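You operate a simulated robot arm through the tools that you are given. There is no shell and no other tool. Be economical: measure what you need, move in short steps, check, and stop when the job is done.

You are at the controls of a simulated robot arm. One attempt, no reset.

## Task
Close the medium evening cream and put it in the fridge with the earliest-dated eye cream.
Fine: both on the top fridge shelf; fridge shut. Set down upright: medium evening cream tub, what you pick out.

The check looks at the end state, three seconds after you hand in, the way a careful person would. Anything else that was tipped, shoved, dropped, spilled or broken makes it a failure.

## Robot
A 7-joint arm with a two-finger gripper on a trunk, on a base that drives. Base frame: it is fixed to the floor where the robot stands at the start and does not move with it; the origin is under the middle of the robot, x ahead of it, y to its left, z up; the surface under the hand at the start is at about z = 0.9. Units: m, rad, N and s.
With the tool pointing down near the work surface it reaches from about 0.28 to 0.72 m from the robot's upright axis, wherever it stands. Its first joint turns from -2.897 to 2.897 rad. Places, roughly: fridge door [-1.1, -1.3, 0.4]; top fridge shelf [-1.1, -1.6, 0.5]. Payload 2.94 kg.
Tool frame: the origin (TCP) lies between the finger pads and is the grasp point; the fingertips stand 0.03 m ahead of it; z points along the fingers, y is the line along which they close. The gripper opens to 0.138 m. The gripper's body begins 0.109 m behind the TCP.
Orientation is told as [roll, pitch, yaw] about the base's x, y, z axes, in that order, counted from this pose: with the fingers straight down and closing along the base's y, the tool's x points along the base's -x, its y along +y and its z along -z.

## Interface
- The arm moves only by the tool apply_moves. Its argument "deltas" is a list of rows, each an object of numbers (a shift or turn left out is 0, a gripper value left out holds the last): "hand": the finger opening in m, from 0 to 0.138; "dx", "dy", "dz": the shift along the tool's x, y, z in units of 50 mm (1.0 is 50 mm); "ax", "ay", "az": the turn, a rotation vector about the tool's x, y, z in units of 8 degrees (1.0 is 8 degrees). In form: [{"hand": .., "dx": .., "dy": .., "dz": .., "ax": .., "ay": .., "az": ..}, ...]. A call has 1 to 8 rows; each row shifts and turns the commanded pose from where the row before left it, along the tool's axes as they then stand. A call with a number of a shift or a turn outside -1 to 1 is refused whole. Rows are played at 5 a second. More than 0.05 m and 0.15 rad between two rows, or a gripper value outside its range, and nothing of the call is played. A pose out of reach is approached as far as the arm can. The call stops where the force on the tool passes 40 N (or 10 N more than at its start, if that is more) or the arm is blocked; 0.2 s more then pass. Each finger halts on what it meets, pressing with about 26 N; the grip force reading is that of the motor and also rises with nothing between the fingers. The clock runs only during rows and for 0.2 s after the last one: add rows that do not move to give the fingers time. It gives the time, the measured TCP pose, the force on the tool (base axes), the opening and the grip force at its end, in the units of the frame above (readings bear some noise), with the torque about the TCP (base axes, N m) and any sound that the robot's microphone picked up, and new pictures: "show" is both (left out), scene, wrist or none.
- Cameras (640 x 400 px; columns grow to the right, rows downward): "scene" is now at [-0.0249, 0.0626, 1.5159]; the picture's right is [-0.79, -0.61, 0.00], its down [-0.30, 0.39, -0.87] and it looks along [0.53, -0.69, -0.50] (base axes); focal length 254 px, centre (320, 200). "wrist" rides on the gripper at [0.071, 0.019, -0.146] in the tool frame; the picture's right is [-0.26, 0.97, 0.00], its down [-0.85, -0.23, -0.48] and it looks along [-0.46, -0.12, 0.88] (tool axes); focal length 280 px, centre (320, 200). There is no depth. A picture from a camera that has moved, and an enlarged one, comes with that camera's place and axes in the base frame and with its lens.
- lift_body(by): slides the trunk up (or, below 0, down) by that many m; the arm and the scene camera ride with it, the base frame stays. It gives what a move gives, with no picture.
- base_move(legs): drives the robot by 1 to 6 legs, each [ahead, left, turn to the left] in m, m and rad, along the robot's own axes; the way and the turn of a leg run together, so that a leg with both is an arc; at most 1.5 m and 3.142 rad a leg. The arm and the cameras ride along, it lands a little off, and it stops where it bumps. It gives what a move gives, and a new picture of the scene camera.
- pan_tilt(pan, tilt): turns the head with the scene camera to pan (to the left, within 1.501 rad either way) and tilt (down, from -0.506 to 1.204), counted from straight ahead of the robot. It gives what a move gives, and a new picture of the scene camera.
- close_up(camera, box): a new picture of the part [left, top, right, bottom] of that camera's present view, enlarged. The clock stands still meanwhile.
- sign_off(): hands the job in; it is judged then, once.

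Go step by step. Nothing tells you exact positions but the pictures and the camera data: compare them with the known pose of the tool, close in by small moves and look again before you grip or let go. The budget is 120 turns and 260 pictures, counting those below and the enlarged ones. Unless the task says otherwise, let go and move clear before handing in, and close with one line.

The tools are called after "Request:" by a JSON object that holds its "op" and its "data". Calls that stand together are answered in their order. apply_moves: Moves the arm, as the interface text tells. Its arguments: {"type":"object","properties":{"deltas":{"type":"array"},"show":{"type":"string","enum":["both","scene","wrist","none"]}},"required":["deltas"]} The other tools are called the same way: lift_body (by) slides the trunk up or down; base_move (legs) drives the base; pan_tilt (pan, tilt) turns the head that bears the scene camera; close_up (camera, box) takes an enlarged picture of a part of a camera's view; sign_off () hands the job in.

At the start:

```text
clock: 0.0
tool_pos: [0.3877, -0.1908, 1.278]
tcp_rot: [0.001, -0.002, -0.001]
wrist_force: [-0.9, -1.0, 0.0]
moment: [0.01, 0.04, 0.05]
grip_width: 0.1383
grip_force: 0.1
trunk travel left (down, up): [-0.35, 0.104]
robot x, y, heading: [-0.0021, 0.0008, -0.004]
head pan, tilt: [-0.915, 0.518]
```

scene: 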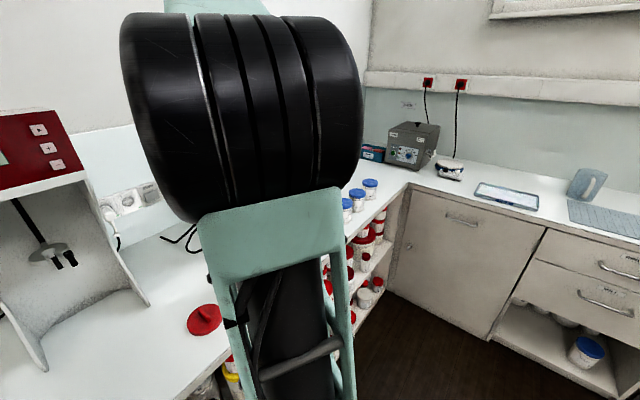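
wrist: 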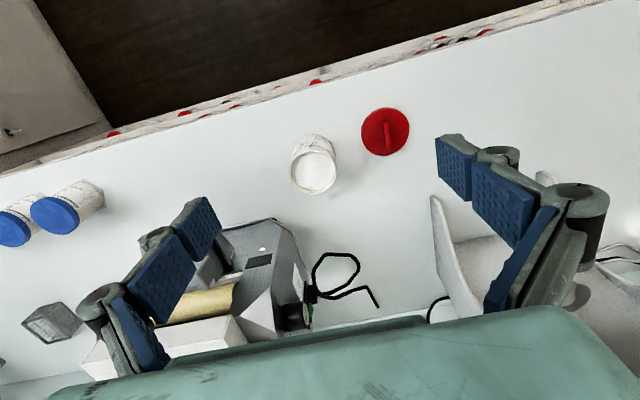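

I see an open white tub with a red lid beside it on the counter in front, and several blue-lidded jars further along. I look closer at them first.

Request:
{"op": "close_up", "data": {"camera": "wrist", "box": [240, 80, 440, 205]}}

Request:
{"op": "close_up", "data": {"camera": "scene", "box": [310, 160, 470, 340]}}

Request:
{"op": "pan_tilt", "data": {"pan": 0.3, "tilt": 0.6}}

Request:
{"op": "pan_tilt", "data": {"pan": -1.5, "tilt": 0.6}}

```text
3.20 times, centred on (340, 142) of wrist
camera zoom: at [0.316, -0.1725, 1.4245], right [0.26, 0.97, 0.0], down [0.85, -0.23, 0.48], along [0.46, -0.12, -0.88], focal length 897 px, centre (256, 384)
```

zoom: 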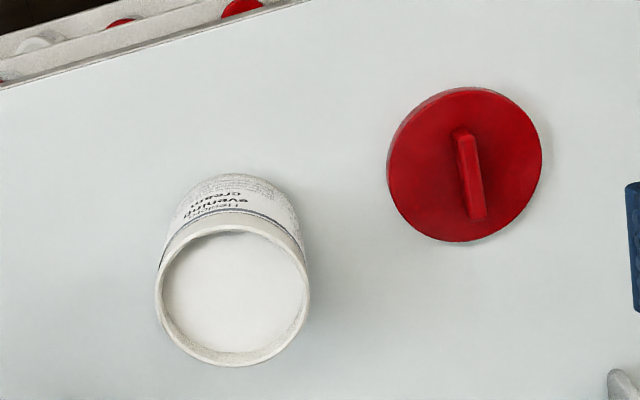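

```text
2.22 times, centred on (390, 250) of scene
camera zoom: at [-0.0249, 0.0626, 1.5159], right [-0.79, -0.61, 0.0], down [-0.3, 0.39, -0.87], along [0.53, -0.69, -0.5], focal length 566 px, centre (164, 89)
```

zoom: 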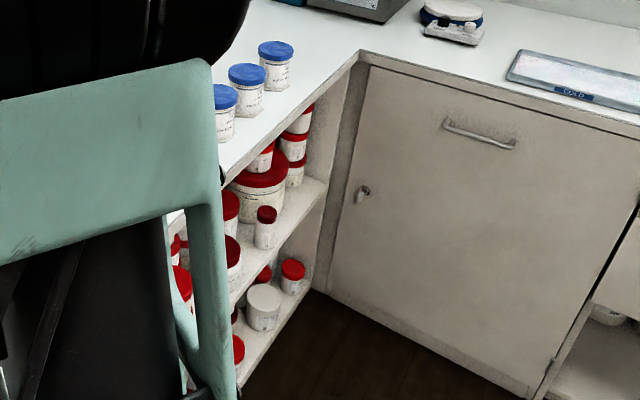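

```text
clock: 1.4
tool_pos: [0.3866, -0.1916, 1.2789]
tcp_rot: [0.0, -0.001, 0.0]
wrist_force: [-0.4, -0.4, 0.2]
moment: [0.0, 0.01, 0.01]
grip_width: 0.1382
grip_force: 0.0
trunk travel left (down, up): [-0.35, 0.104]
robot x, y, heading: [-0.0015, -0.001, -0.0]
head pan, tilt: [0.3, 0.6]
camera scene: at [0.0043, 0.1604, 1.5086], right [0.29, -0.96, 0.0], down [-0.54, -0.17, -0.83], along [0.79, 0.24, -0.56], focal length 254 px, centre (320, 200)
```

scene: 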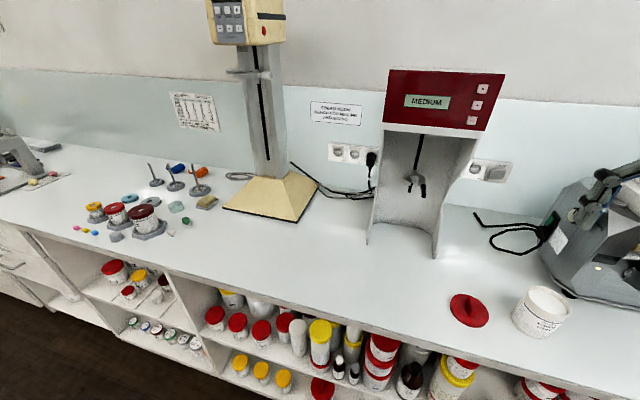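

```text
clock: 3.2
tool_pos: [0.3869, -0.1916, 1.2779]
tcp_rot: [0.0, 0.0, 0.001]
wrist_force: [-0.7, 0.4, -0.1]
moment: [-0.01, -0.01, -0.03]
grip_width: 0.1379
grip_force: 0.1
trunk travel left (down, up): [-0.35, 0.104]
robot x, y, heading: [-0.0019, 0.0004, -0.003]
head pan, tilt: [-1.499, 0.6]
camera scene: at [-0.0738, 0.0461, 1.5086], right [-1.0, -0.07, 0.0], down [-0.04, 0.56, -0.83], along [0.06, -0.82, -0.56], focal length 254 px, centre (320, 200)
```

scene: 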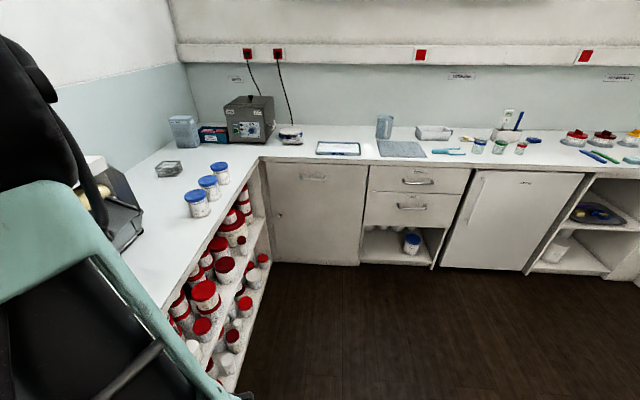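

The fridge is the white cabinet with the vertical handle on the back counter. I read the labels next: the blue-lidded jars, the open tub and the other jar in the lower shelf.

Request:
{"op": "close_up", "data": {"camera": "scene", "box": [170, 145, 250, 225]}}

Request:
{"op": "close_up", "data": {"camera": "scene", "box": [360, 220, 440, 270]}}

Request:
{"op": "close_up", "data": {"camera": "scene", "box": [430, 120, 640, 280]}}

Request:
{"op": "close_up", "data": {"camera": "wrist", "box": [0, 160, 120, 260]}}

```text
5.00 times, centred on (210, 185) of scene
camera zoom: at [-0.0738, 0.0461, 1.5086], right [-1.0, -0.07, 0.0], down [-0.04, 0.56, -0.83], along [0.06, -0.82, -0.56], focal length 1273 px, centre (870, 275)
```

zoom: 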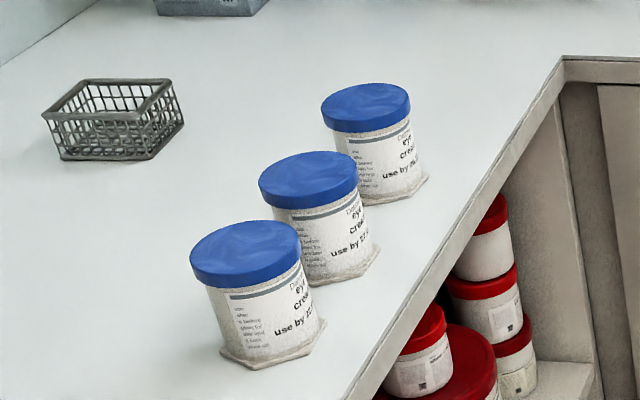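

```text
8.00 times, centred on (400, 245) of scene
camera zoom: at [-0.0738, 0.0461, 1.5086], right [-1.0, -0.07, 0.0], down [-0.04, 0.56, -0.83], along [0.06, -0.82, -0.56], focal length 2036 px, centre (-320, -160)
```

zoom: 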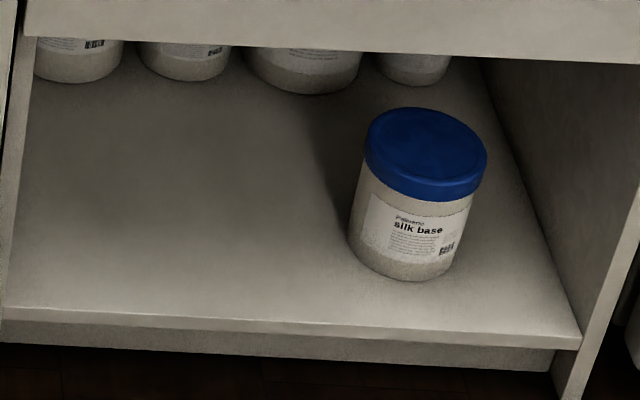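

```text
2.50 times, centred on (535, 200) of scene
camera zoom: at [-0.0738, 0.0461, 1.5086], right [-1.0, -0.07, 0.0], down [-0.04, 0.56, -0.83], along [0.06, -0.82, -0.56], focal length 636 px, centre (-218, 200)
```

zoom: 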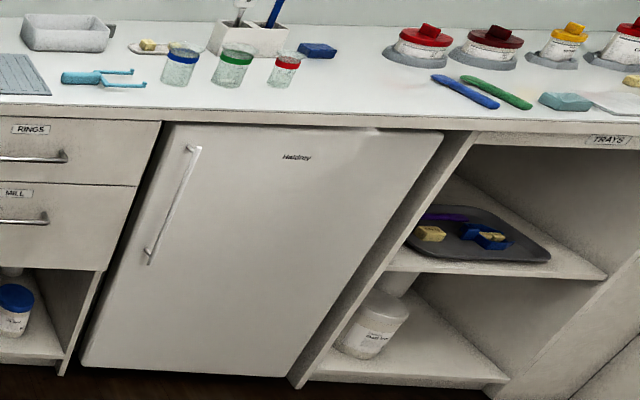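

```text
4.00 times, centred on (60, 210) of wrist
camera zoom: at [0.316, -0.1725, 1.4245], right [0.26, 0.97, 0.0], down [0.85, -0.23, 0.48], along [0.46, -0.12, -0.88], focal length 1122 px, centre (1360, 160)
```

zoom: 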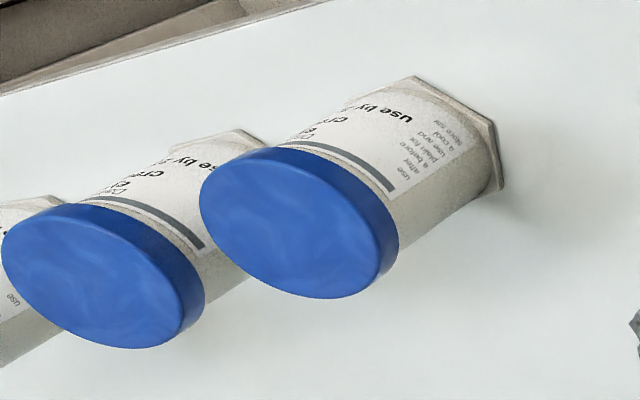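

The three blue-lidded eye creams stand at about x 0.45, y -0.7 to -0.95, with their dates facing the counter's front. I back off slightly and drive right to read them.

Request:
{"op": "base_move", "data": {"legs": [[-0.25, 0, 0], [0, -0.65, 0]]}}

Request:
{"op": "pan_tilt", "data": {"pan": -0.3, "tilt": 0.7}}

```text
clock: 10.8
tool_pos: [0.133, -0.8399, 1.2786]
tcp_rot: [-0.001, -0.001, -0.001]
wrist_force: [-0.1, 0.4, -0.1]
moment: [-0.01, -0.03, 0.01]
grip_width: 0.1379
grip_force: 0.1
trunk travel left (down, up): [-0.35, 0.104]
robot x, y, heading: [-0.2559, -0.6529, -0.005]
head pan, tilt: [-1.499, 0.6]
camera scene: at [-0.328, -0.6025, 1.5086], right [-1.0, -0.07, 0.0], down [-0.04, 0.56, -0.83], along [0.06, -0.82, -0.56], focal length 254 px, centre (320, 200)
```

scene: 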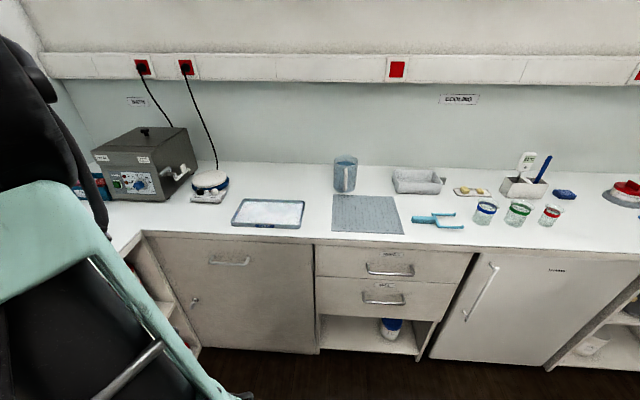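

```text
clock: 12.2
tool_pos: [0.133, -0.8404, 1.2771]
tcp_rot: [0.0, 0.001, -0.003]
wrist_force: [-0.2, -0.7, 0.0]
moment: [-0.01, 0.03, -0.01]
grip_width: 0.138
grip_force: 0.0
trunk travel left (down, up): [-0.35, 0.104]
robot x, y, heading: [-0.252, -0.6499, -0.003]
head pan, tilt: [-0.3, 0.7]
camera scene: at [-0.2531, -0.5396, 1.4999], right [-0.3, -0.95, 0.0], down [-0.61, 0.19, -0.77], along [0.73, -0.23, -0.64], focal length 254 px, centre (320, 200)
```

scene: 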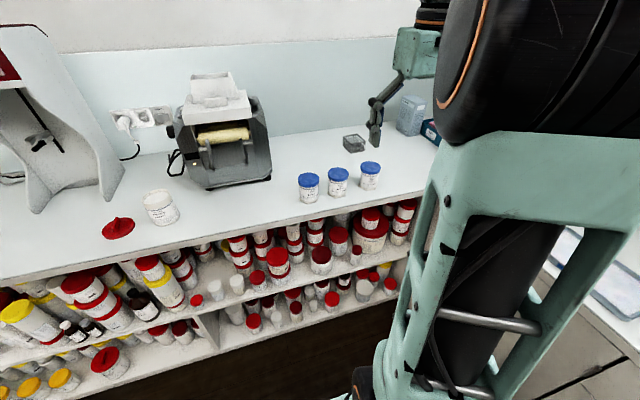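

Request:
{"op": "close_up", "data": {"camera": "scene", "box": [292, 155, 388, 210]}}

Request:
{"op": "close_up", "data": {"camera": "scene", "box": [90, 175, 190, 250]}}

```text
6.67 times, centred on (340, 182) of scene
camera zoom: at [-0.2531, -0.5396, 1.4999], right [-0.3, -0.95, 0.0], down [-0.61, 0.19, -0.77], along [0.73, -0.23, -0.64], focal length 1697 px, centre (187, 317)
```

zoom: 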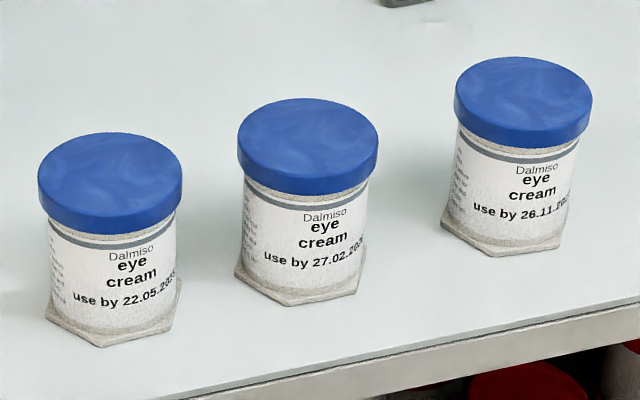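

```text
5.33 times, centred on (140, 212) of scene
camera zoom: at [-0.2531, -0.5396, 1.4999], right [-0.3, -0.95, 0.0], down [-0.61, 0.19, -0.77], along [0.73, -0.23, -0.64], focal length 1358 px, centre (1280, 133)
```

zoom: 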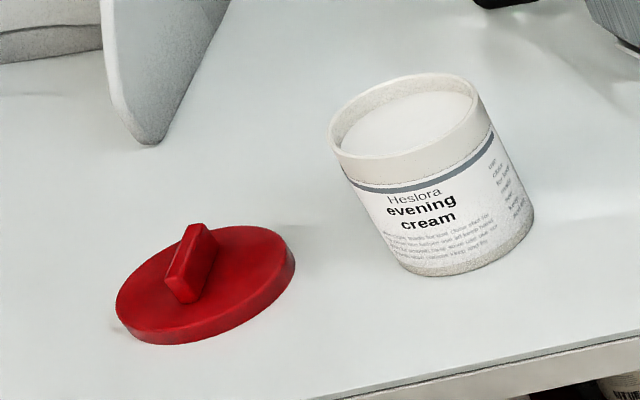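

The three eye creams' years are cut off on the right side. I drive a bit further right to see them.

Request:
{"op": "base_move", "data": {"legs": [[0, -0.27, 0]]}}

```text
clock: 15.2
tool_pos: [0.1315, -1.1112, 1.2796]
tcp_rot: [-0.001, 0.001, -0.002]
wrist_force: [0.7, 0.0, 0.2]
moment: [-0.01, -0.02, -0.02]
grip_width: 0.1379
grip_force: 0.1
trunk travel left (down, up): [-0.35, 0.104]
robot x, y, heading: [-0.254, -0.9199, -0.003]
head pan, tilt: [-0.3, 0.7]
camera scene: at [-0.2536, -0.8103, 1.4999], right [-0.3, -0.95, 0.0], down [-0.61, 0.19, -0.76], along [0.73, -0.23, -0.64], focal length 254 px, centre (320, 200)
```

scene: 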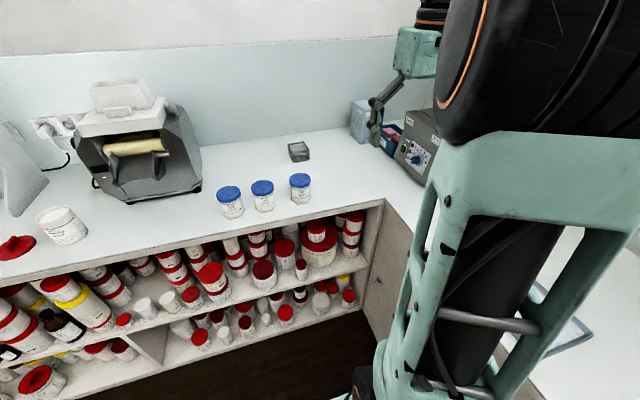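

Request:
{"op": "close_up", "data": {"camera": "scene", "box": [210, 168, 320, 224]}}

Request:
{"op": "close_up", "data": {"camera": "scene", "box": [278, 168, 322, 210]}}

```text
5.82 times, centred on (265, 196) of scene
camera zoom: at [-0.2536, -0.8103, 1.4999], right [-0.3, -0.95, 0.0], down [-0.61, 0.19, -0.76], along [0.73, -0.23, -0.64], focal length 1481 px, centre (640, 223)
```

zoom: 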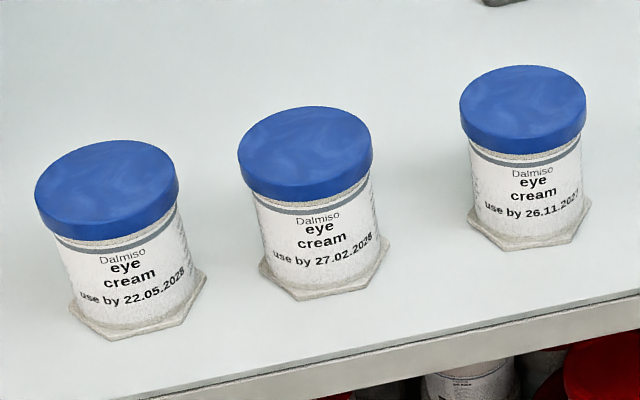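

```text
9.52 times, centred on (300, 189) of scene
camera zoom: at [-0.2536, -0.8103, 1.4999], right [-0.3, -0.95, 0.0], down [-0.61, 0.19, -0.76], along [0.73, -0.23, -0.64], focal length 2424 px, centre (510, 305)
```

zoom: 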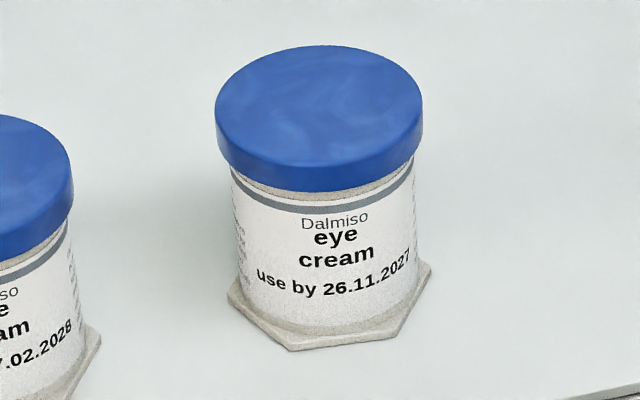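

Request:
{"op": "close_up", "data": {"camera": "scene", "box": [225, 202, 249, 222]}}

Request:
{"op": "close_up", "data": {"camera": "scene", "box": [254, 194, 278, 214]}}

Request:
{"op": "close_up", "data": {"camera": "wrist", "box": [0, 0, 640, 400]}}

```text
16.00 times, centred on (237, 212) of scene
camera zoom: at [-0.2536, -0.8103, 1.4999], right [-0.3, -0.95, 0.0], down [-0.61, 0.19, -0.76], along [0.73, -0.23, -0.64], focal length 4073 px, centre (1648, 8)
```

zoom: 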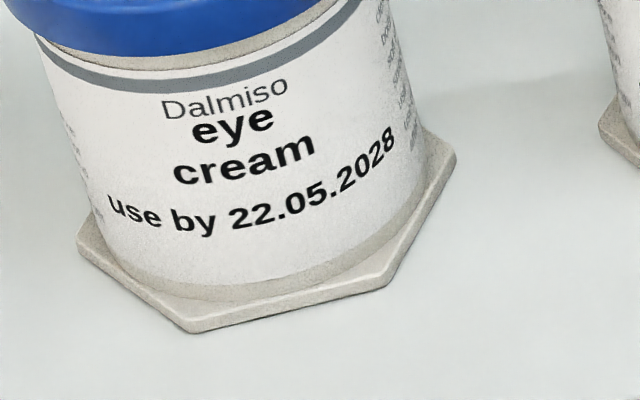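

```text
16.00 times, centred on (266, 204) of scene
camera zoom: at [-0.2536, -0.8103, 1.4999], right [-0.3, -0.95, 0.0], down [-0.61, 0.19, -0.76], along [0.73, -0.23, -0.64], focal length 4073 px, centre (1184, 136)
```

zoom: 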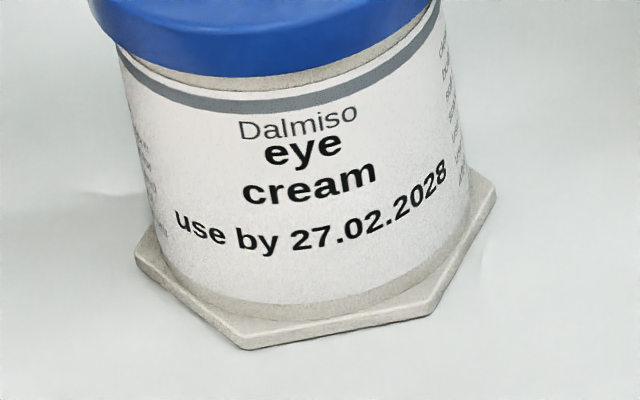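

```text
1.00 times, centred on (320, 200) of wrist (not enlarged: the box is as wide or as high as the picture)
camera zoom: at [0.0609, -1.0926, 1.4245], right [0.26, 0.96, 0.0], down [0.85, -0.23, 0.48], along [0.46, -0.13, -0.88], focal length 280 px, centre (320, 200)
```

zoom: 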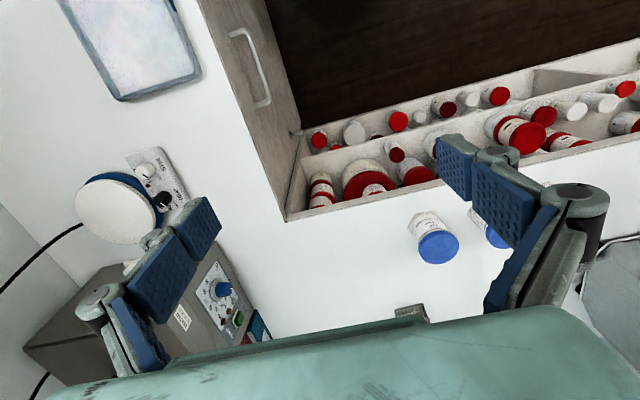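

The rightmost eye cream (26.11.2027) is the earliest; the other two are 2028. The open tub is near (0.49, -0.23) with the lid at (0.48, -0.09). I go to the fridge first to open it and inspect it.

Request:
{"op": "base_move", "data": {"legs": [[0, 0.37, 0], [-0.4, 0, 0], [0, 0, -1.571]]}}

Request:
{"op": "pan_tilt", "data": {"pan": 0, "tilt": 0.6}}

Request:
{"op": "pan_tilt", "data": {"pan": -1.2, "tilt": 0.6}}

```text
clock: 24.8
tool_pos: [-0.8405, -0.9378, 1.2786]
tcp_rot: [0.0, -0.002, -1.567]
wrist_force: [0.3, 0.3, 0.5]
moment: [0.0, -0.03, 0.02]
grip_width: 0.1381
grip_force: 0.1
trunk travel left (down, up): [-0.35, 0.104]
robot x, y, heading: [-0.6505, -0.5507, -1.566]
head pan, tilt: [-0.3, 0.7]
camera scene: at [-0.5405, -0.5519, 1.4999], right [-0.96, 0.29, 0.0], down [0.19, 0.62, -0.76], along [-0.22, -0.73, -0.64], focal length 254 px, centre (320, 200)
```

scene: 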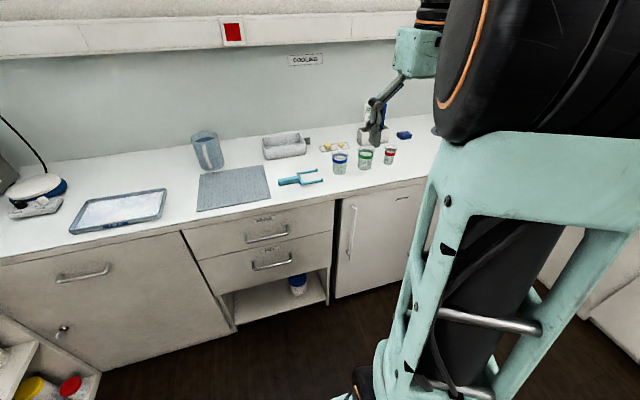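

```text
clock: 25.6
tool_pos: [-0.8391, -0.9386, 1.2786]
tcp_rot: [0.001, 0.0, -1.567]
wrist_force: [0.5, -0.2, 0.8]
moment: [0.02, 0.03, -0.03]
grip_width: 0.1381
grip_force: 0.1
trunk travel left (down, up): [-0.35, 0.104]
robot x, y, heading: [-0.6502, -0.5488, -1.57]
head pan, tilt: [0.0, 0.6]
camera scene: at [-0.5154, -0.559, 1.5085], right [-1.0, 0.0, 0.0], down [0.0, 0.57, -0.82], along [0.0, -0.82, -0.57], focal length 254 px, centre (320, 200)
```

scene: 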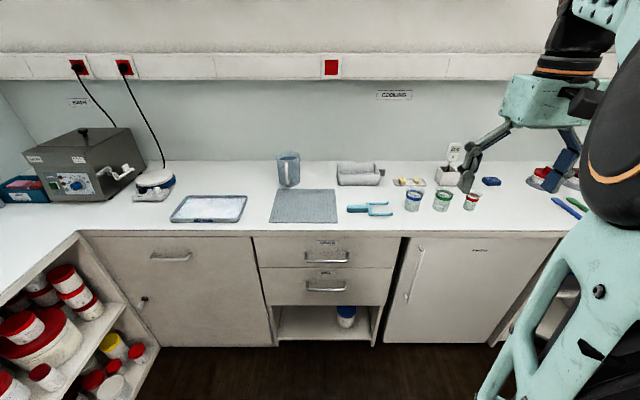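

```text
clock: 27.0
tool_pos: [-0.841, -0.9398, 1.2789]
tcp_rot: [0.0, 0.0, -1.568]
wrist_force: [0.6, -0.2, -0.8]
moment: [0.01, -0.02, 0.01]
grip_width: 0.138
grip_force: 0.1
trunk travel left (down, up): [-0.35, 0.104]
robot x, y, heading: [-0.649, -0.5527, -1.567]
head pan, tilt: [-1.201, 0.6]
camera scene: at [-0.5979, -0.503, 1.5086], right [-0.37, 0.93, 0.0], down [0.53, 0.21, -0.83], along [-0.77, -0.3, -0.56], focal length 254 px, centre (320, 200)
```

scene: 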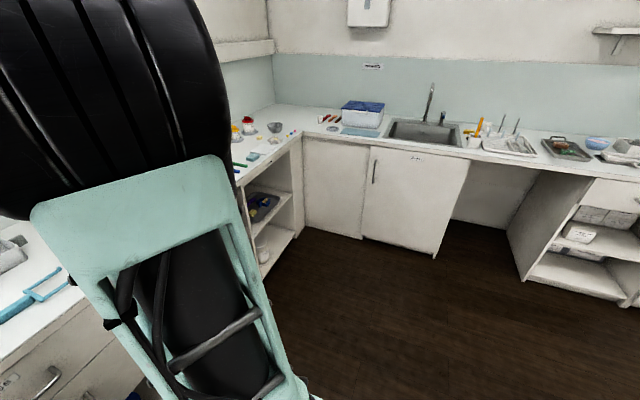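

The fridge handle is a vertical bar at about x -0.905, y -1.26, z 0.47–0.81, hinge at x -1.41. I lower the trunk and tilt the hand forward.

Request:
{"op": "lift_body", "data": {"by": -0.33}}

Request:
{"op": "apply_moves", "data": {"deltas": [{"ay": -0.94}, {"ay": -0.94}, {"ay": -0.94}, {"ay": -0.94}, {"ay": -0.94}, {"ay": -0.94}, {"ay": -0.94}, {"ay": -0.94}], "show": "wrist"}}

Request:
{"op": "pan_tilt", "data": {"pan": -0.5, "tilt": 0.5}}

```text
clock: 30.3
tool_pos: [-0.8403, -0.9388, 0.9487]
tcp_rot: [0.0, 0.0, -1.567]
wrist_force: [-0.2, -0.4, 0.0]
moment: [-0.01, 0.0, 0.01]
grip_width: 0.1381
grip_force: 0.0
trunk travel left (down, up): [-0.02, 0.434]
robot x, y, heading: [-0.6473, -0.5479, -1.567]
head pan, tilt: [-1.201, 0.6]
```

```text
clock: 32.1
tool_pos: [-0.8407, -0.9379, 0.9498]
tcp_rot: [-0.003, -1.055, -1.564]
wrist_force: [0.1, 0.3, 0.2]
moment: [0.03, -0.01, -0.01]
grip_width: 0.1381
grip_force: 0.1
trunk travel left (down, up): [-0.02, 0.434]
robot x, y, heading: [-0.6495, -0.5513, -1.563]
head pan, tilt: [-1.201, 0.6]
camera wrist: at [-0.822, -0.7773, 0.9604], right [0.97, -0.13, 0.23], down [-0.23, -0.01, 0.97], along [-0.12, -0.99, -0.03], focal length 280 px, centre (320, 200)
```

wrist: 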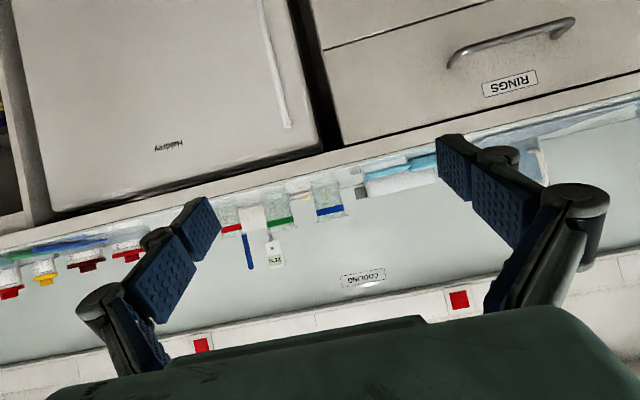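

```text
clock: 33.2
tool_pos: [-0.8392, -0.939, 0.9485]
tcp_rot: [0.0, -1.049, -1.565]
wrist_force: [-0.2, -0.2, 0.3]
moment: [0.01, 0.0, 0.0]
grip_width: 0.138
grip_force: 0.0
trunk travel left (down, up): [-0.02, 0.434]
robot x, y, heading: [-0.6518, -0.5522, -1.566]
head pan, tilt: [-0.499, 0.499]
camera scene: at [-0.559, -0.5506, 1.1876], right [-0.88, 0.48, 0.0], down [0.23, 0.42, -0.88], along [-0.42, -0.77, -0.48], focal length 254 px, centre (320, 200)
```

scene: 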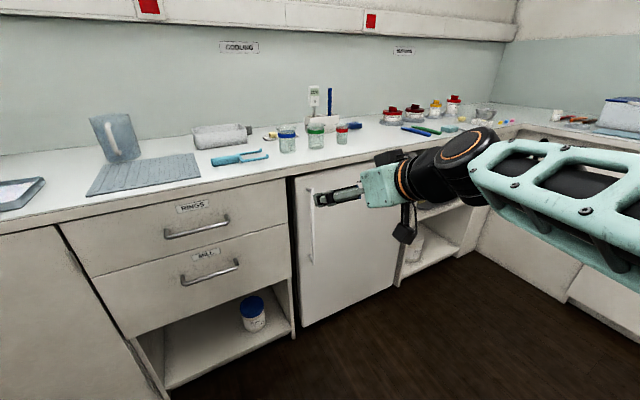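

The wrist view confirms the bar at x -0.906. I move the hand down and forward to just before the handle.

Request:
{"op": "apply_moves", "data": {"deltas": [{"hand": 0.09, "dx": 0.36, "dy": -0.165, "dz": 0.875}, {"dx": 0.36, "dy": -0.165, "dz": 0.875}, {"dx": 0.36, "dy": -0.165, "dz": 0.875}, {"dx": 0.36, "dy": -0.165, "dz": 0.875}, {"dx": 0.36, "dy": -0.165, "dz": 0.875}, {"dx": 0.36, "dy": -0.165, "dz": 0.875}, {"dx": 0.36, "dy": -0.165, "dz": 0.875}, {"dx": 0.36, "dy": -0.165, "dz": 0.875}]}}

Request:
{"op": "close_up", "data": {"camera": "scene", "box": [280, 170, 420, 270]}}

```text
clock: 35.0
tool_pos: [-0.9055, -1.1711, 0.6491]
tcp_rot: [-0.003, -1.051, -1.564]
wrist_force: [-0.6, 1.3, -0.1]
moment: [0.04, 0.03, -0.01]
grip_width: 0.0899
grip_force: 0.0
trunk travel left (down, up): [-0.02, 0.434]
robot x, y, heading: [-0.6513, -0.548, -1.572]
head pan, tilt: [-0.499, 0.499]
camera scene: at [-0.5587, -0.5504, 1.1877], right [-0.88, 0.48, 0.0], down [0.23, 0.42, -0.88], along [-0.42, -0.77, -0.48], focal length 254 px, centre (320, 200)
camera wrist: at [-0.8876, -1.0104, 0.6606], right [0.97, -0.13, 0.23], down [-0.23, -0.01, 0.97], along [-0.12, -0.99, -0.04], focal length 280 px, centre (320, 200)
```

scene: 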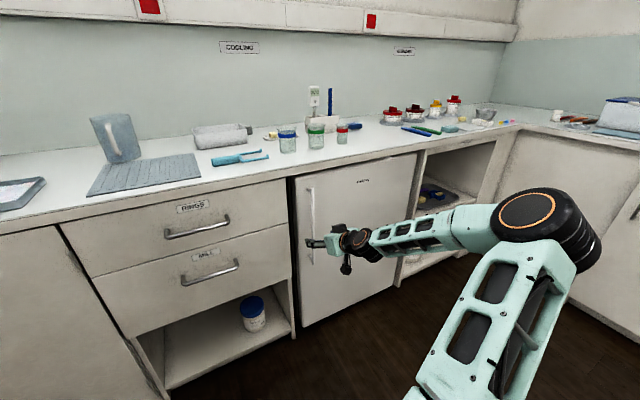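
wrist: 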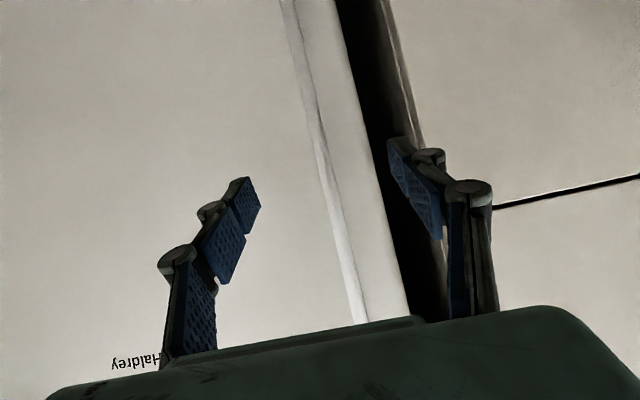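

```text
4.00 times, centred on (350, 220) of scene
camera zoom: at [-0.5587, -0.5504, 1.1877], right [-0.88, 0.48, 0.0], down [0.23, 0.42, -0.88], along [-0.42, -0.77, -0.48], focal length 1018 px, centre (200, 120)
```

zoom: 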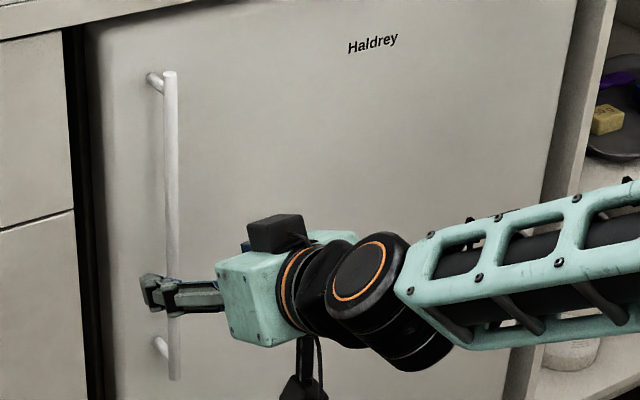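

Request:
{"op": "apply_moves", "data": {"deltas": [{"dx": -0.25, "dz": 0.43}, {"dx": -0.25, "dz": 0.43}, {"dx": -0.25, "dz": 0.43}]}}

Request:
{"op": "close_up", "data": {"camera": "scene", "box": [280, 190, 380, 270]}}

```text
clock: 35.8
tool_pos: [-0.9053, -1.2462, 0.6507]
tcp_rot: [0.0, -1.052, -1.567]
wrist_force: [-0.4, 0.5, 0.4]
moment: [0.0, 0.03, 0.01]
grip_width: 0.0903
grip_force: 0.2
trunk travel left (down, up): [-0.02, 0.434]
robot x, y, heading: [-0.6459, -0.5486, -1.57]
head pan, tilt: [-0.499, 0.499]
camera scene: at [-0.5589, -0.5505, 1.1877], right [-0.88, 0.48, 0.0], down [0.23, 0.42, -0.88], along [-0.42, -0.77, -0.48], focal length 254 px, centre (320, 200)
camera wrist: at [-0.887, -1.0852, 0.6617], right [0.97, -0.13, 0.23], down [-0.23, -0.01, 0.97], along [-0.12, -0.99, -0.04], focal length 280 px, centre (320, 200)
```

scene: 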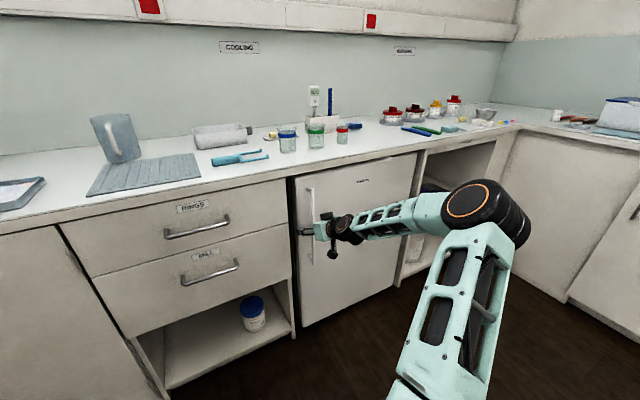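
wrist: 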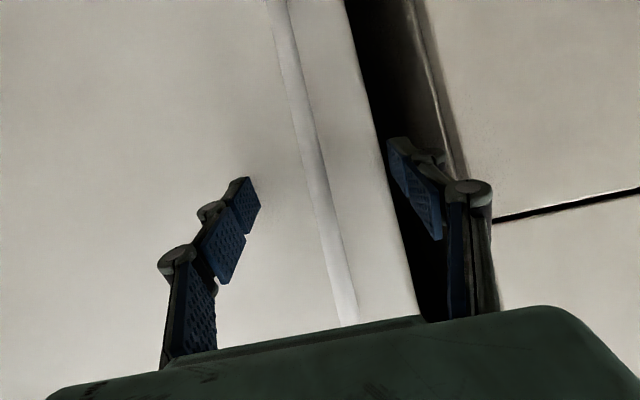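

```text
5.00 times, centred on (330, 230) of scene
camera zoom: at [-0.5589, -0.5505, 1.1877], right [-0.88, 0.48, 0.0], down [0.23, 0.42, -0.88], along [-0.42, -0.77, -0.48], focal length 1273 px, centre (270, 50)
```

zoom: 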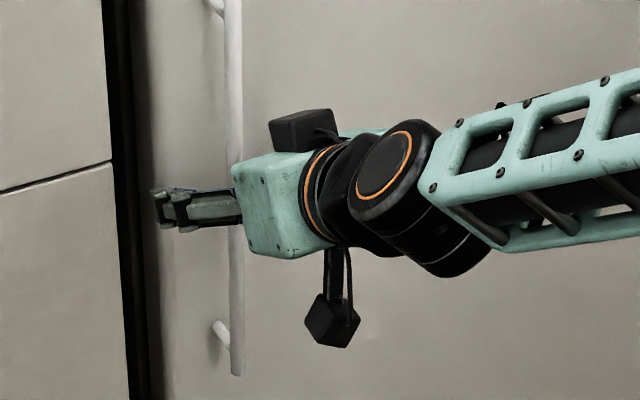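

The bar sits between the fingers near the TCP. I close on it.

Request:
{"op": "apply_moves", "data": {"deltas": [{"hand": 0.0}, {}, {}, {}, {}, {}], "show": "wrist"}}

```text
clock: 37.2
tool_pos: [-0.9052, -1.2467, 0.6499]
tcp_rot: [0.0, -1.051, -1.566]
wrist_force: [0.9, -0.8, -0.2]
moment: [-0.01, -0.01, 0.01]
grip_width: 0.01
grip_force: 37.3
trunk travel left (down, up): [-0.02, 0.434]
robot x, y, heading: [-0.6512, -0.5466, -1.569]
head pan, tilt: [-0.499, 0.499]
camera wrist: at [-0.8868, -1.0851, 0.6618], right [0.97, -0.13, 0.23], down [-0.23, -0.01, 0.97], along [-0.12, -0.99, -0.04], focal length 280 px, centre (320, 200)
```

wrist: 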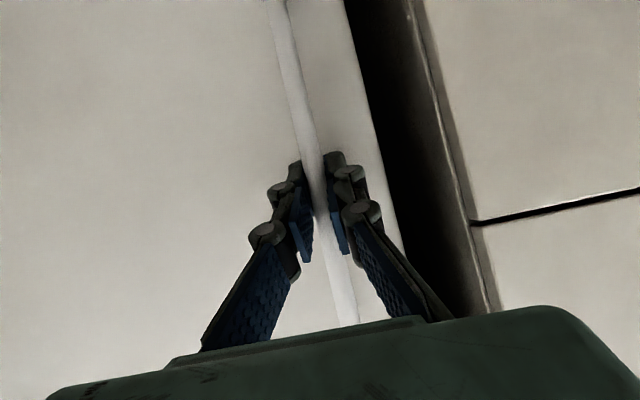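

Gripped. I pull the door a little along its arc.

Request:
{"op": "apply_moves", "data": {"deltas": [{"dx": 0.24, "dz": -0.415, "dy": -0.04, "ax": -0.31, "az": -0.18}, {"dx": 0.24, "dz": -0.415, "dy": -0.04, "ax": -0.31, "az": -0.18}, {"dx": 0.24, "dz": -0.415, "dy": -0.04, "ax": -0.31, "az": -0.18}]}}

```text
clock: 38.0
tool_pos: [-0.9173, -1.1756, 0.6508]
tcp_rot: [-0.006, -1.052, -1.415]
wrist_force: [-9.9, -1.6, 2.5]
moment: [0.11, 0.09, -0.08]
grip_width: 0.0101
grip_force: 37.3
trunk travel left (down, up): [-0.02, 0.434]
robot x, y, heading: [-0.6485, -0.5515, -1.561]
head pan, tilt: [-0.499, 0.499]
camera scene: at [-0.5593, -0.5507, 1.1877], right [-0.88, 0.48, 0.0], down [0.23, 0.42, -0.88], along [-0.42, -0.77, -0.48], focal length 254 px, centre (320, 200)
camera wrist: at [-0.923, -1.0124, 0.6616], right [0.97, 0.02, 0.23], down [-0.22, -0.04, 0.97], along [0.03, -1.0, -0.04], focal length 280 px, centre (320, 200)
```

scene: 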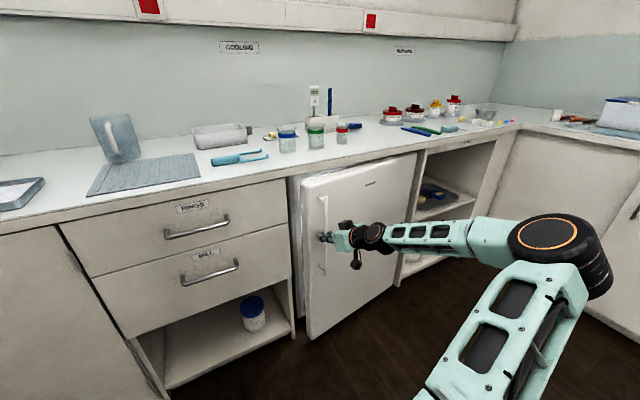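
wrist: 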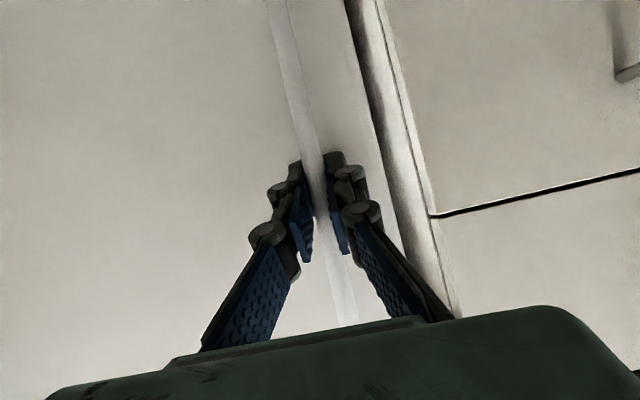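

The door is opening; I continue along the arc with a bit more sideways component.

Request:
{"op": "apply_moves", "data": {"deltas": [{"dx": 0.46, "dz": -0.8, "dy": -0.25, "ax": -0.62, "az": -0.36}, {"dx": 0.47, "dz": -0.81, "dy": -0.16, "ax": -0.62, "az": -0.36}, {"dx": 0.47, "dz": -0.81, "dy": -0.16, "ax": -0.62, "az": -0.36}], "show": "scene"}}

```text
clock: 38.8
tool_pos: [-0.9695, -1.0439, 0.6499]
tcp_rot: [0.005, -1.053, -1.105]
wrist_force: [29.1, 16.9, 15.9]
moment: [0.08, -0.57, -0.12]
grip_width: 0.0103
grip_force: 37.6
trunk travel left (down, up): [-0.02, 0.434]
robot x, y, heading: [-0.6487, -0.546, -1.567]
head pan, tilt: [-0.499, 0.499]
camera scene: at [-0.5563, -0.5485, 1.1876], right [-0.88, 0.47, 0.0], down [0.23, 0.42, -0.88], along [-0.42, -0.77, -0.48], focal length 254 px, centre (320, 200)
```

scene: 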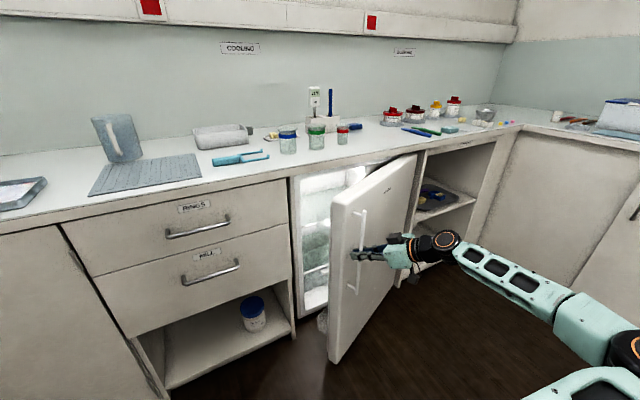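

Request:
{"op": "apply_moves", "data": {"deltas": [{"dy": 0.12}, {"dx": 0.49, "dz": -0.85, "dy": -0.06, "ax": -0.6, "az": -0.35}, {"dx": 0.49, "dz": -0.85, "dy": -0.1, "ax": -0.6, "az": -0.35}], "show": "scene"}}

```text
clock: 39.6
tool_pos: [-1.0264, -0.9606, 0.651]
tcp_rot: [-0.018, -1.049, -0.91]
wrist_force: [4.5, 5.0, 16.6]
moment: [0.36, 0.08, -0.21]
grip_width: 0.0101
grip_force: 37.3
trunk travel left (down, up): [-0.02, 0.434]
robot x, y, heading: [-0.6551, -0.5519, -1.567]
head pan, tilt: [-0.499, 0.499]
camera scene: at [-0.5579, -0.5496, 1.1876], right [-0.88, 0.48, 0.0], down [0.23, 0.42, -0.88], along [-0.42, -0.77, -0.48], focal length 254 px, centre (320, 200)
```

scene: 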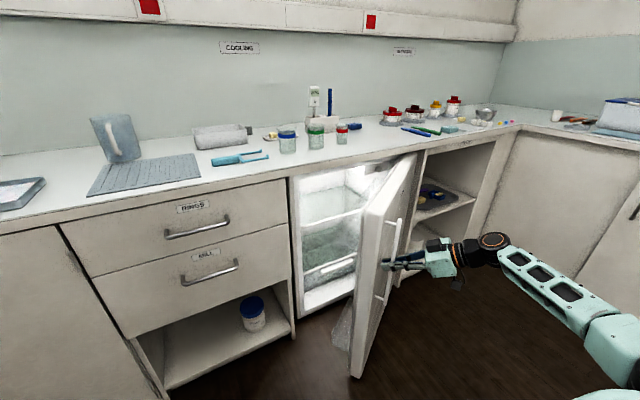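

Request:
{"op": "apply_moves", "data": {"deltas": [{"dx": 0.48, "dz": -0.86, "dy": -0.1, "ax": -0.6, "az": -0.35}, {"dx": 0.48, "dz": -0.86, "dy": -0.1, "ax": -0.6, "az": -0.35}, {"dx": 0.48, "dz": -0.86, "dy": -0.1, "ax": -0.6, "az": -0.35}], "show": "scene"}}

```text
clock: 40.4
tool_pos: [-1.1353, -0.8645, 0.6514]
tcp_rot: [-0.015, -1.047, -0.617]
wrist_force: [-4.4, -8.3, 4.3]
moment: [0.06, 0.25, -0.06]
grip_width: 0.0101
grip_force: 37.4
trunk travel left (down, up): [-0.02, 0.434]
robot x, y, heading: [-0.6492, -0.5481, -1.567]
head pan, tilt: [-0.499, 0.499]
camera scene: at [-0.5589, -0.551, 1.1875], right [-0.88, 0.48, 0.0], down [0.23, 0.42, -0.88], along [-0.42, -0.77, -0.48], focal length 254 px, centre (320, 200)
```

scene: 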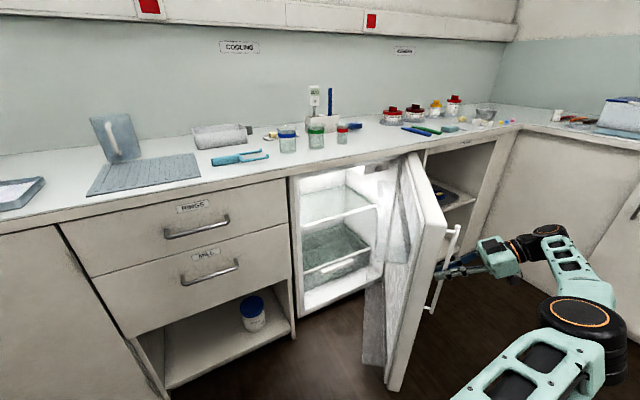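

Request:
{"op": "apply_moves", "data": {"deltas": [{"dx": 0.48, "dz": -0.86, "dy": -0.1, "ax": -0.6, "az": -0.35}, {"dx": 0.48, "dz": -0.86, "dy": -0.1, "ax": -0.6, "az": -0.35}, {"dx": 0.48, "dz": -0.86, "dy": -0.1, "ax": -0.6, "az": -0.35}], "show": "scene"}}

```text
clock: 40.8
tool_pos: [-1.1469, -0.8575, 0.6512]
tcp_rot: [-0.087, -1.051, -0.487]
wrist_force: [-4.0, -4.9, 0.1]
moment: [0.94, 0.49, 0.02]
grip_width: 0.0111
grip_force: 38.0
out of reach, approached as far as the arm can: row 1, 2
trunk travel left (down, up): [-0.02, 0.434]
robot x, y, heading: [-0.653, -0.5483, -1.566]
head pan, tilt: [-0.499, 0.499]
stopped in row 2: the force on the tool passed its limit at 88 N (the readings are from after the stop); the commanded pose is now the measured one
camera scene: at [-0.5593, -0.5513, 1.1875], right [-0.88, 0.47, 0.0], down [0.23, 0.42, -0.88], along [-0.42, -0.77, -0.48], focal length 254 px, centre (320, 200)
```

scene: 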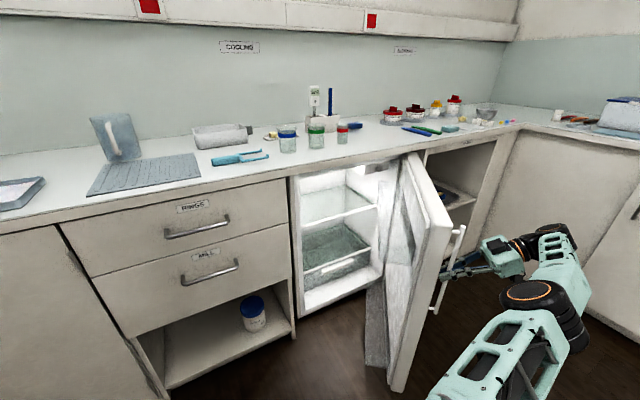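

The arm's reach is at its limit here, with the door about 52° open. I let go and back off, then push it from inside.

Request:
{"op": "apply_moves", "data": {"deltas": [{"hand": 0.1}, {}, {}, {"dz": -0.8}, {"dz": -0.8}, {"dz": -0.8}]}}

```text
clock: 42.2
tool_pos: [-1.1488, -0.8159, 0.6802]
tcp_rot: [-0.093, -1.051, -0.486]
wrist_force: [0.6, 0.4, 0.1]
moment: [0.02, 0.03, -0.04]
grip_width: 0.1001
grip_force: 0.1
out of reach, approached as far as the arm can: row 4, 5, 6
trunk travel left (down, up): [-0.02, 0.434]
robot x, y, heading: [-0.6481, -0.5511, -1.565]
head pan, tilt: [-0.499, 0.499]
camera scene: at [-0.5591, -0.5509, 1.1876], right [-0.88, 0.47, 0.0], down [0.23, 0.42, -0.88], along [-0.42, -0.77, -0.48], focal length 254 px, centre (320, 200)
camera wrist: at [-1.2756, -0.7127, 0.6898], right [0.63, 0.75, 0.18], down [-0.09, -0.16, 0.98], along [0.77, -0.64, -0.03], focal length 280 px, centre (320, 200)
```

scene: 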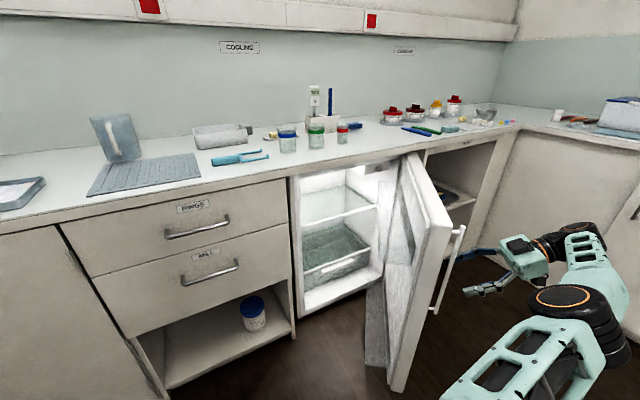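
wrist: 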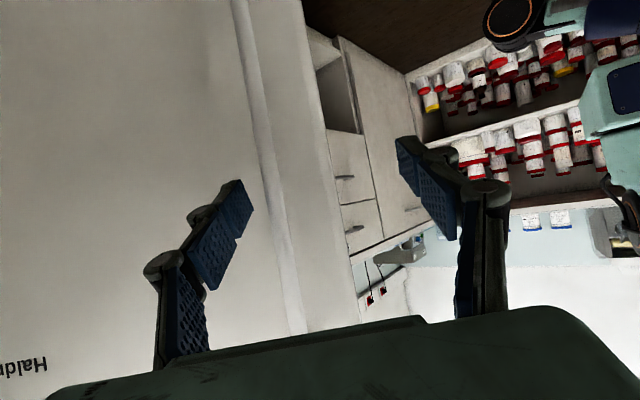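

The arm can't retract further here, so I drive the base so that the fingers withdraw from the bar.

Request:
{"op": "base_move", "data": {"legs": [[-0.05, -0.09, 0]]}}

```text
clock: 43.6
tool_pos: [-1.2386, -0.7657, 0.6788]
tcp_rot: [-0.092, -1.051, -0.486]
wrist_force: [-0.3, -0.1, -0.3]
moment: [-0.01, -0.01, 0.0]
grip_width: 0.1001
grip_force: 0.1
trunk travel left (down, up): [-0.02, 0.434]
robot x, y, heading: [-0.7403, -0.4994, -1.572]
head pan, tilt: [-0.499, 0.499]
camera scene: at [-0.6489, -0.5017, 1.1876], right [-0.88, 0.48, 0.0], down [0.23, 0.42, -0.88], along [-0.42, -0.77, -0.48], focal length 254 px, centre (320, 200)
```

scene: 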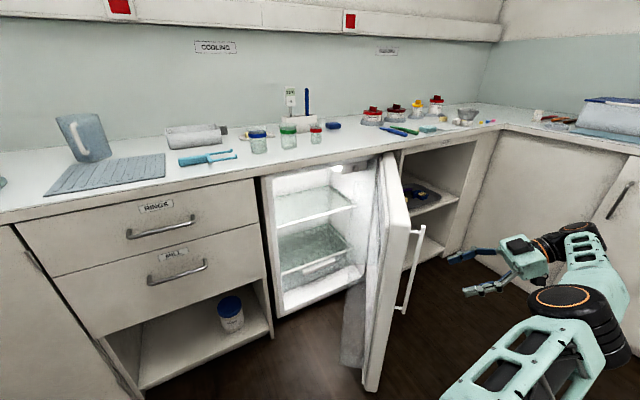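

Request:
{"op": "base_move", "data": {"legs": [[-0.3, 0, 0]]}}

Request:
{"op": "apply_moves", "data": {"deltas": [{"hand": 0.0, "ax": 0.83, "az": 0.48, "dy": 0.8}, {"ax": 0.83, "az": 0.48, "dy": 0.8}, {"ax": 0.83, "az": 0.48, "dy": 0.8}, {"ax": 0.83, "az": 0.48, "dy": 0.8}, {"ax": 0.83, "az": 0.48, "dy": 0.8}, {"ax": 0.83, "az": 0.48, "dy": 0.8}, {"ax": 0.83, "az": 0.48, "dy": 0.8}, {"ax": 0.83, "az": 0.48, "dy": 0.8}], "show": "scene"}}

```text
clock: 45.6
tool_pos: [-1.2397, -0.4677, 0.6794]
tcp_rot: [-0.093, -1.051, -0.487]
wrist_force: [0.4, 0.0, 0.2]
moment: [-0.03, -0.03, 0.05]
grip_width: 0.1001
grip_force: 0.1
trunk travel left (down, up): [-0.02, 0.434]
robot x, y, heading: [-0.7388, -0.2005, -1.569]
head pan, tilt: [-0.499, 0.499]
camera scene: at [-0.6496, -0.2053, 1.1876], right [-0.88, 0.48, 0.0], down [0.23, 0.42, -0.88], along [-0.42, -0.77, -0.48], focal length 254 px, centre (320, 200)
```

scene: 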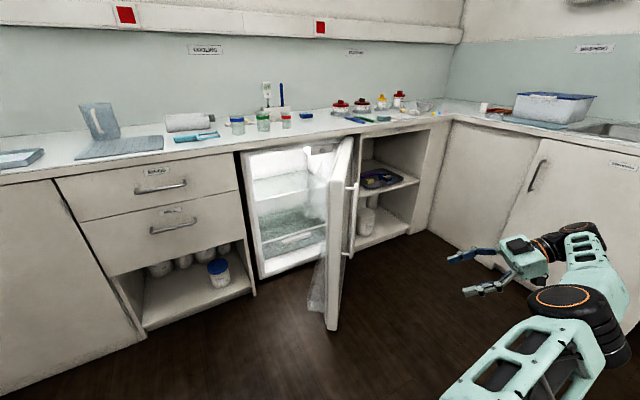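

```text
clock: 47.5
tool_pos: [-0.9775, -0.3133, 0.6682]
tcp_rot: [-0.035, -1.089, -1.611]
wrist_force: [-0.7, -1.4, 0.2]
moment: [0.0, -0.02, 0.07]
grip_width: 0.0
grip_force: 26.0
trunk travel left (down, up): [-0.02, 0.434]
robot x, y, heading: [-0.7413, -0.2003, -1.57]
head pan, tilt: [-0.499, 0.499]
camera scene: at [-0.65, -0.2052, 1.1877], right [-0.88, 0.48, 0.0], down [0.23, 0.42, -0.88], along [-0.42, -0.77, -0.48], focal length 254 px, centre (320, 200)
```

scene: 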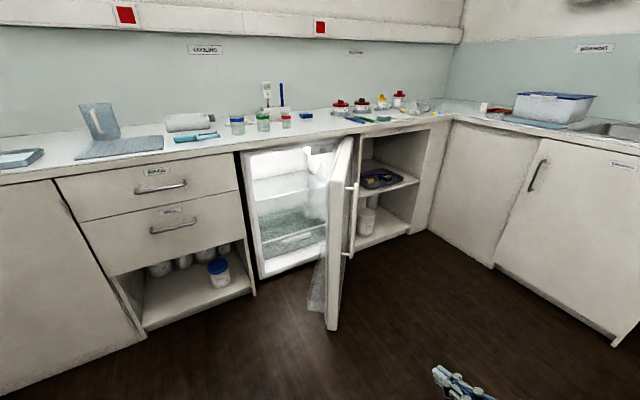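

Request:
{"op": "apply_moves", "data": {"deltas": [{"dz": 0.8, "dx": -0.42, "dy": 0.42}, {"dz": 0.8, "dx": -0.42, "dy": 0.42}, {"dz": 0.8, "dx": -0.42, "dy": 0.42}, {"dz": 0.8, "dx": -0.42, "dy": 0.42}, {"dz": 0.8, "dx": -0.42, "dy": 0.42}, {"dz": 0.8, "dx": -0.42, "dy": 0.42}, {"dz": 0.8, "dx": -0.42, "dy": 0.42}, {"dz": 0.8, "dx": -0.42, "dy": 0.42}], "show": "none"}}

Request:
{"op": "base_move", "data": {"legs": [[0, -0.12, 0], [0.2, 0, 0]]}}

```text
clock: 49.2
tool_pos: [-0.9798, -0.6501, 0.6633]
tcp_rot: [-0.032, -1.091, -1.613]
wrist_force: [0.2, 0.3, 1.4]
moment: [0.0, -0.01, 0.0]
grip_width: 0.0
grip_force: 26.4
out of reach, approached as far as the arm can: row 1, 2, 3, 4, 5, 6
trunk travel left (down, up): [-0.02, 0.434]
robot x, y, heading: [-0.7365, -0.2048, -1.575]
head pan, tilt: [-0.499, 0.499]
```

```text
clock: 52.1
tool_pos: [-1.1014, -0.8459, 0.662]
tcp_rot: [-0.034, -1.089, -1.612]
wrist_force: [0.4, 0.3, -0.3]
moment: [0.04, 0.04, 0.01]
grip_width: 0.0
grip_force: 26.1
trunk travel left (down, up): [-0.02, 0.434]
robot x, y, heading: [-0.8604, -0.4045, -1.572]
head pan, tilt: [-0.499, 0.499]
camera scene: at [-0.7706, -0.4035, 1.1876], right [-0.88, 0.48, 0.0], down [0.23, 0.42, -0.88], along [-0.42, -0.77, -0.48], focal length 254 px, centre (320, 200)
```

scene: 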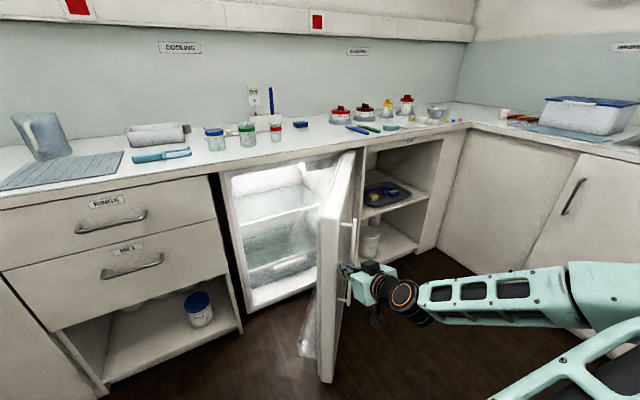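

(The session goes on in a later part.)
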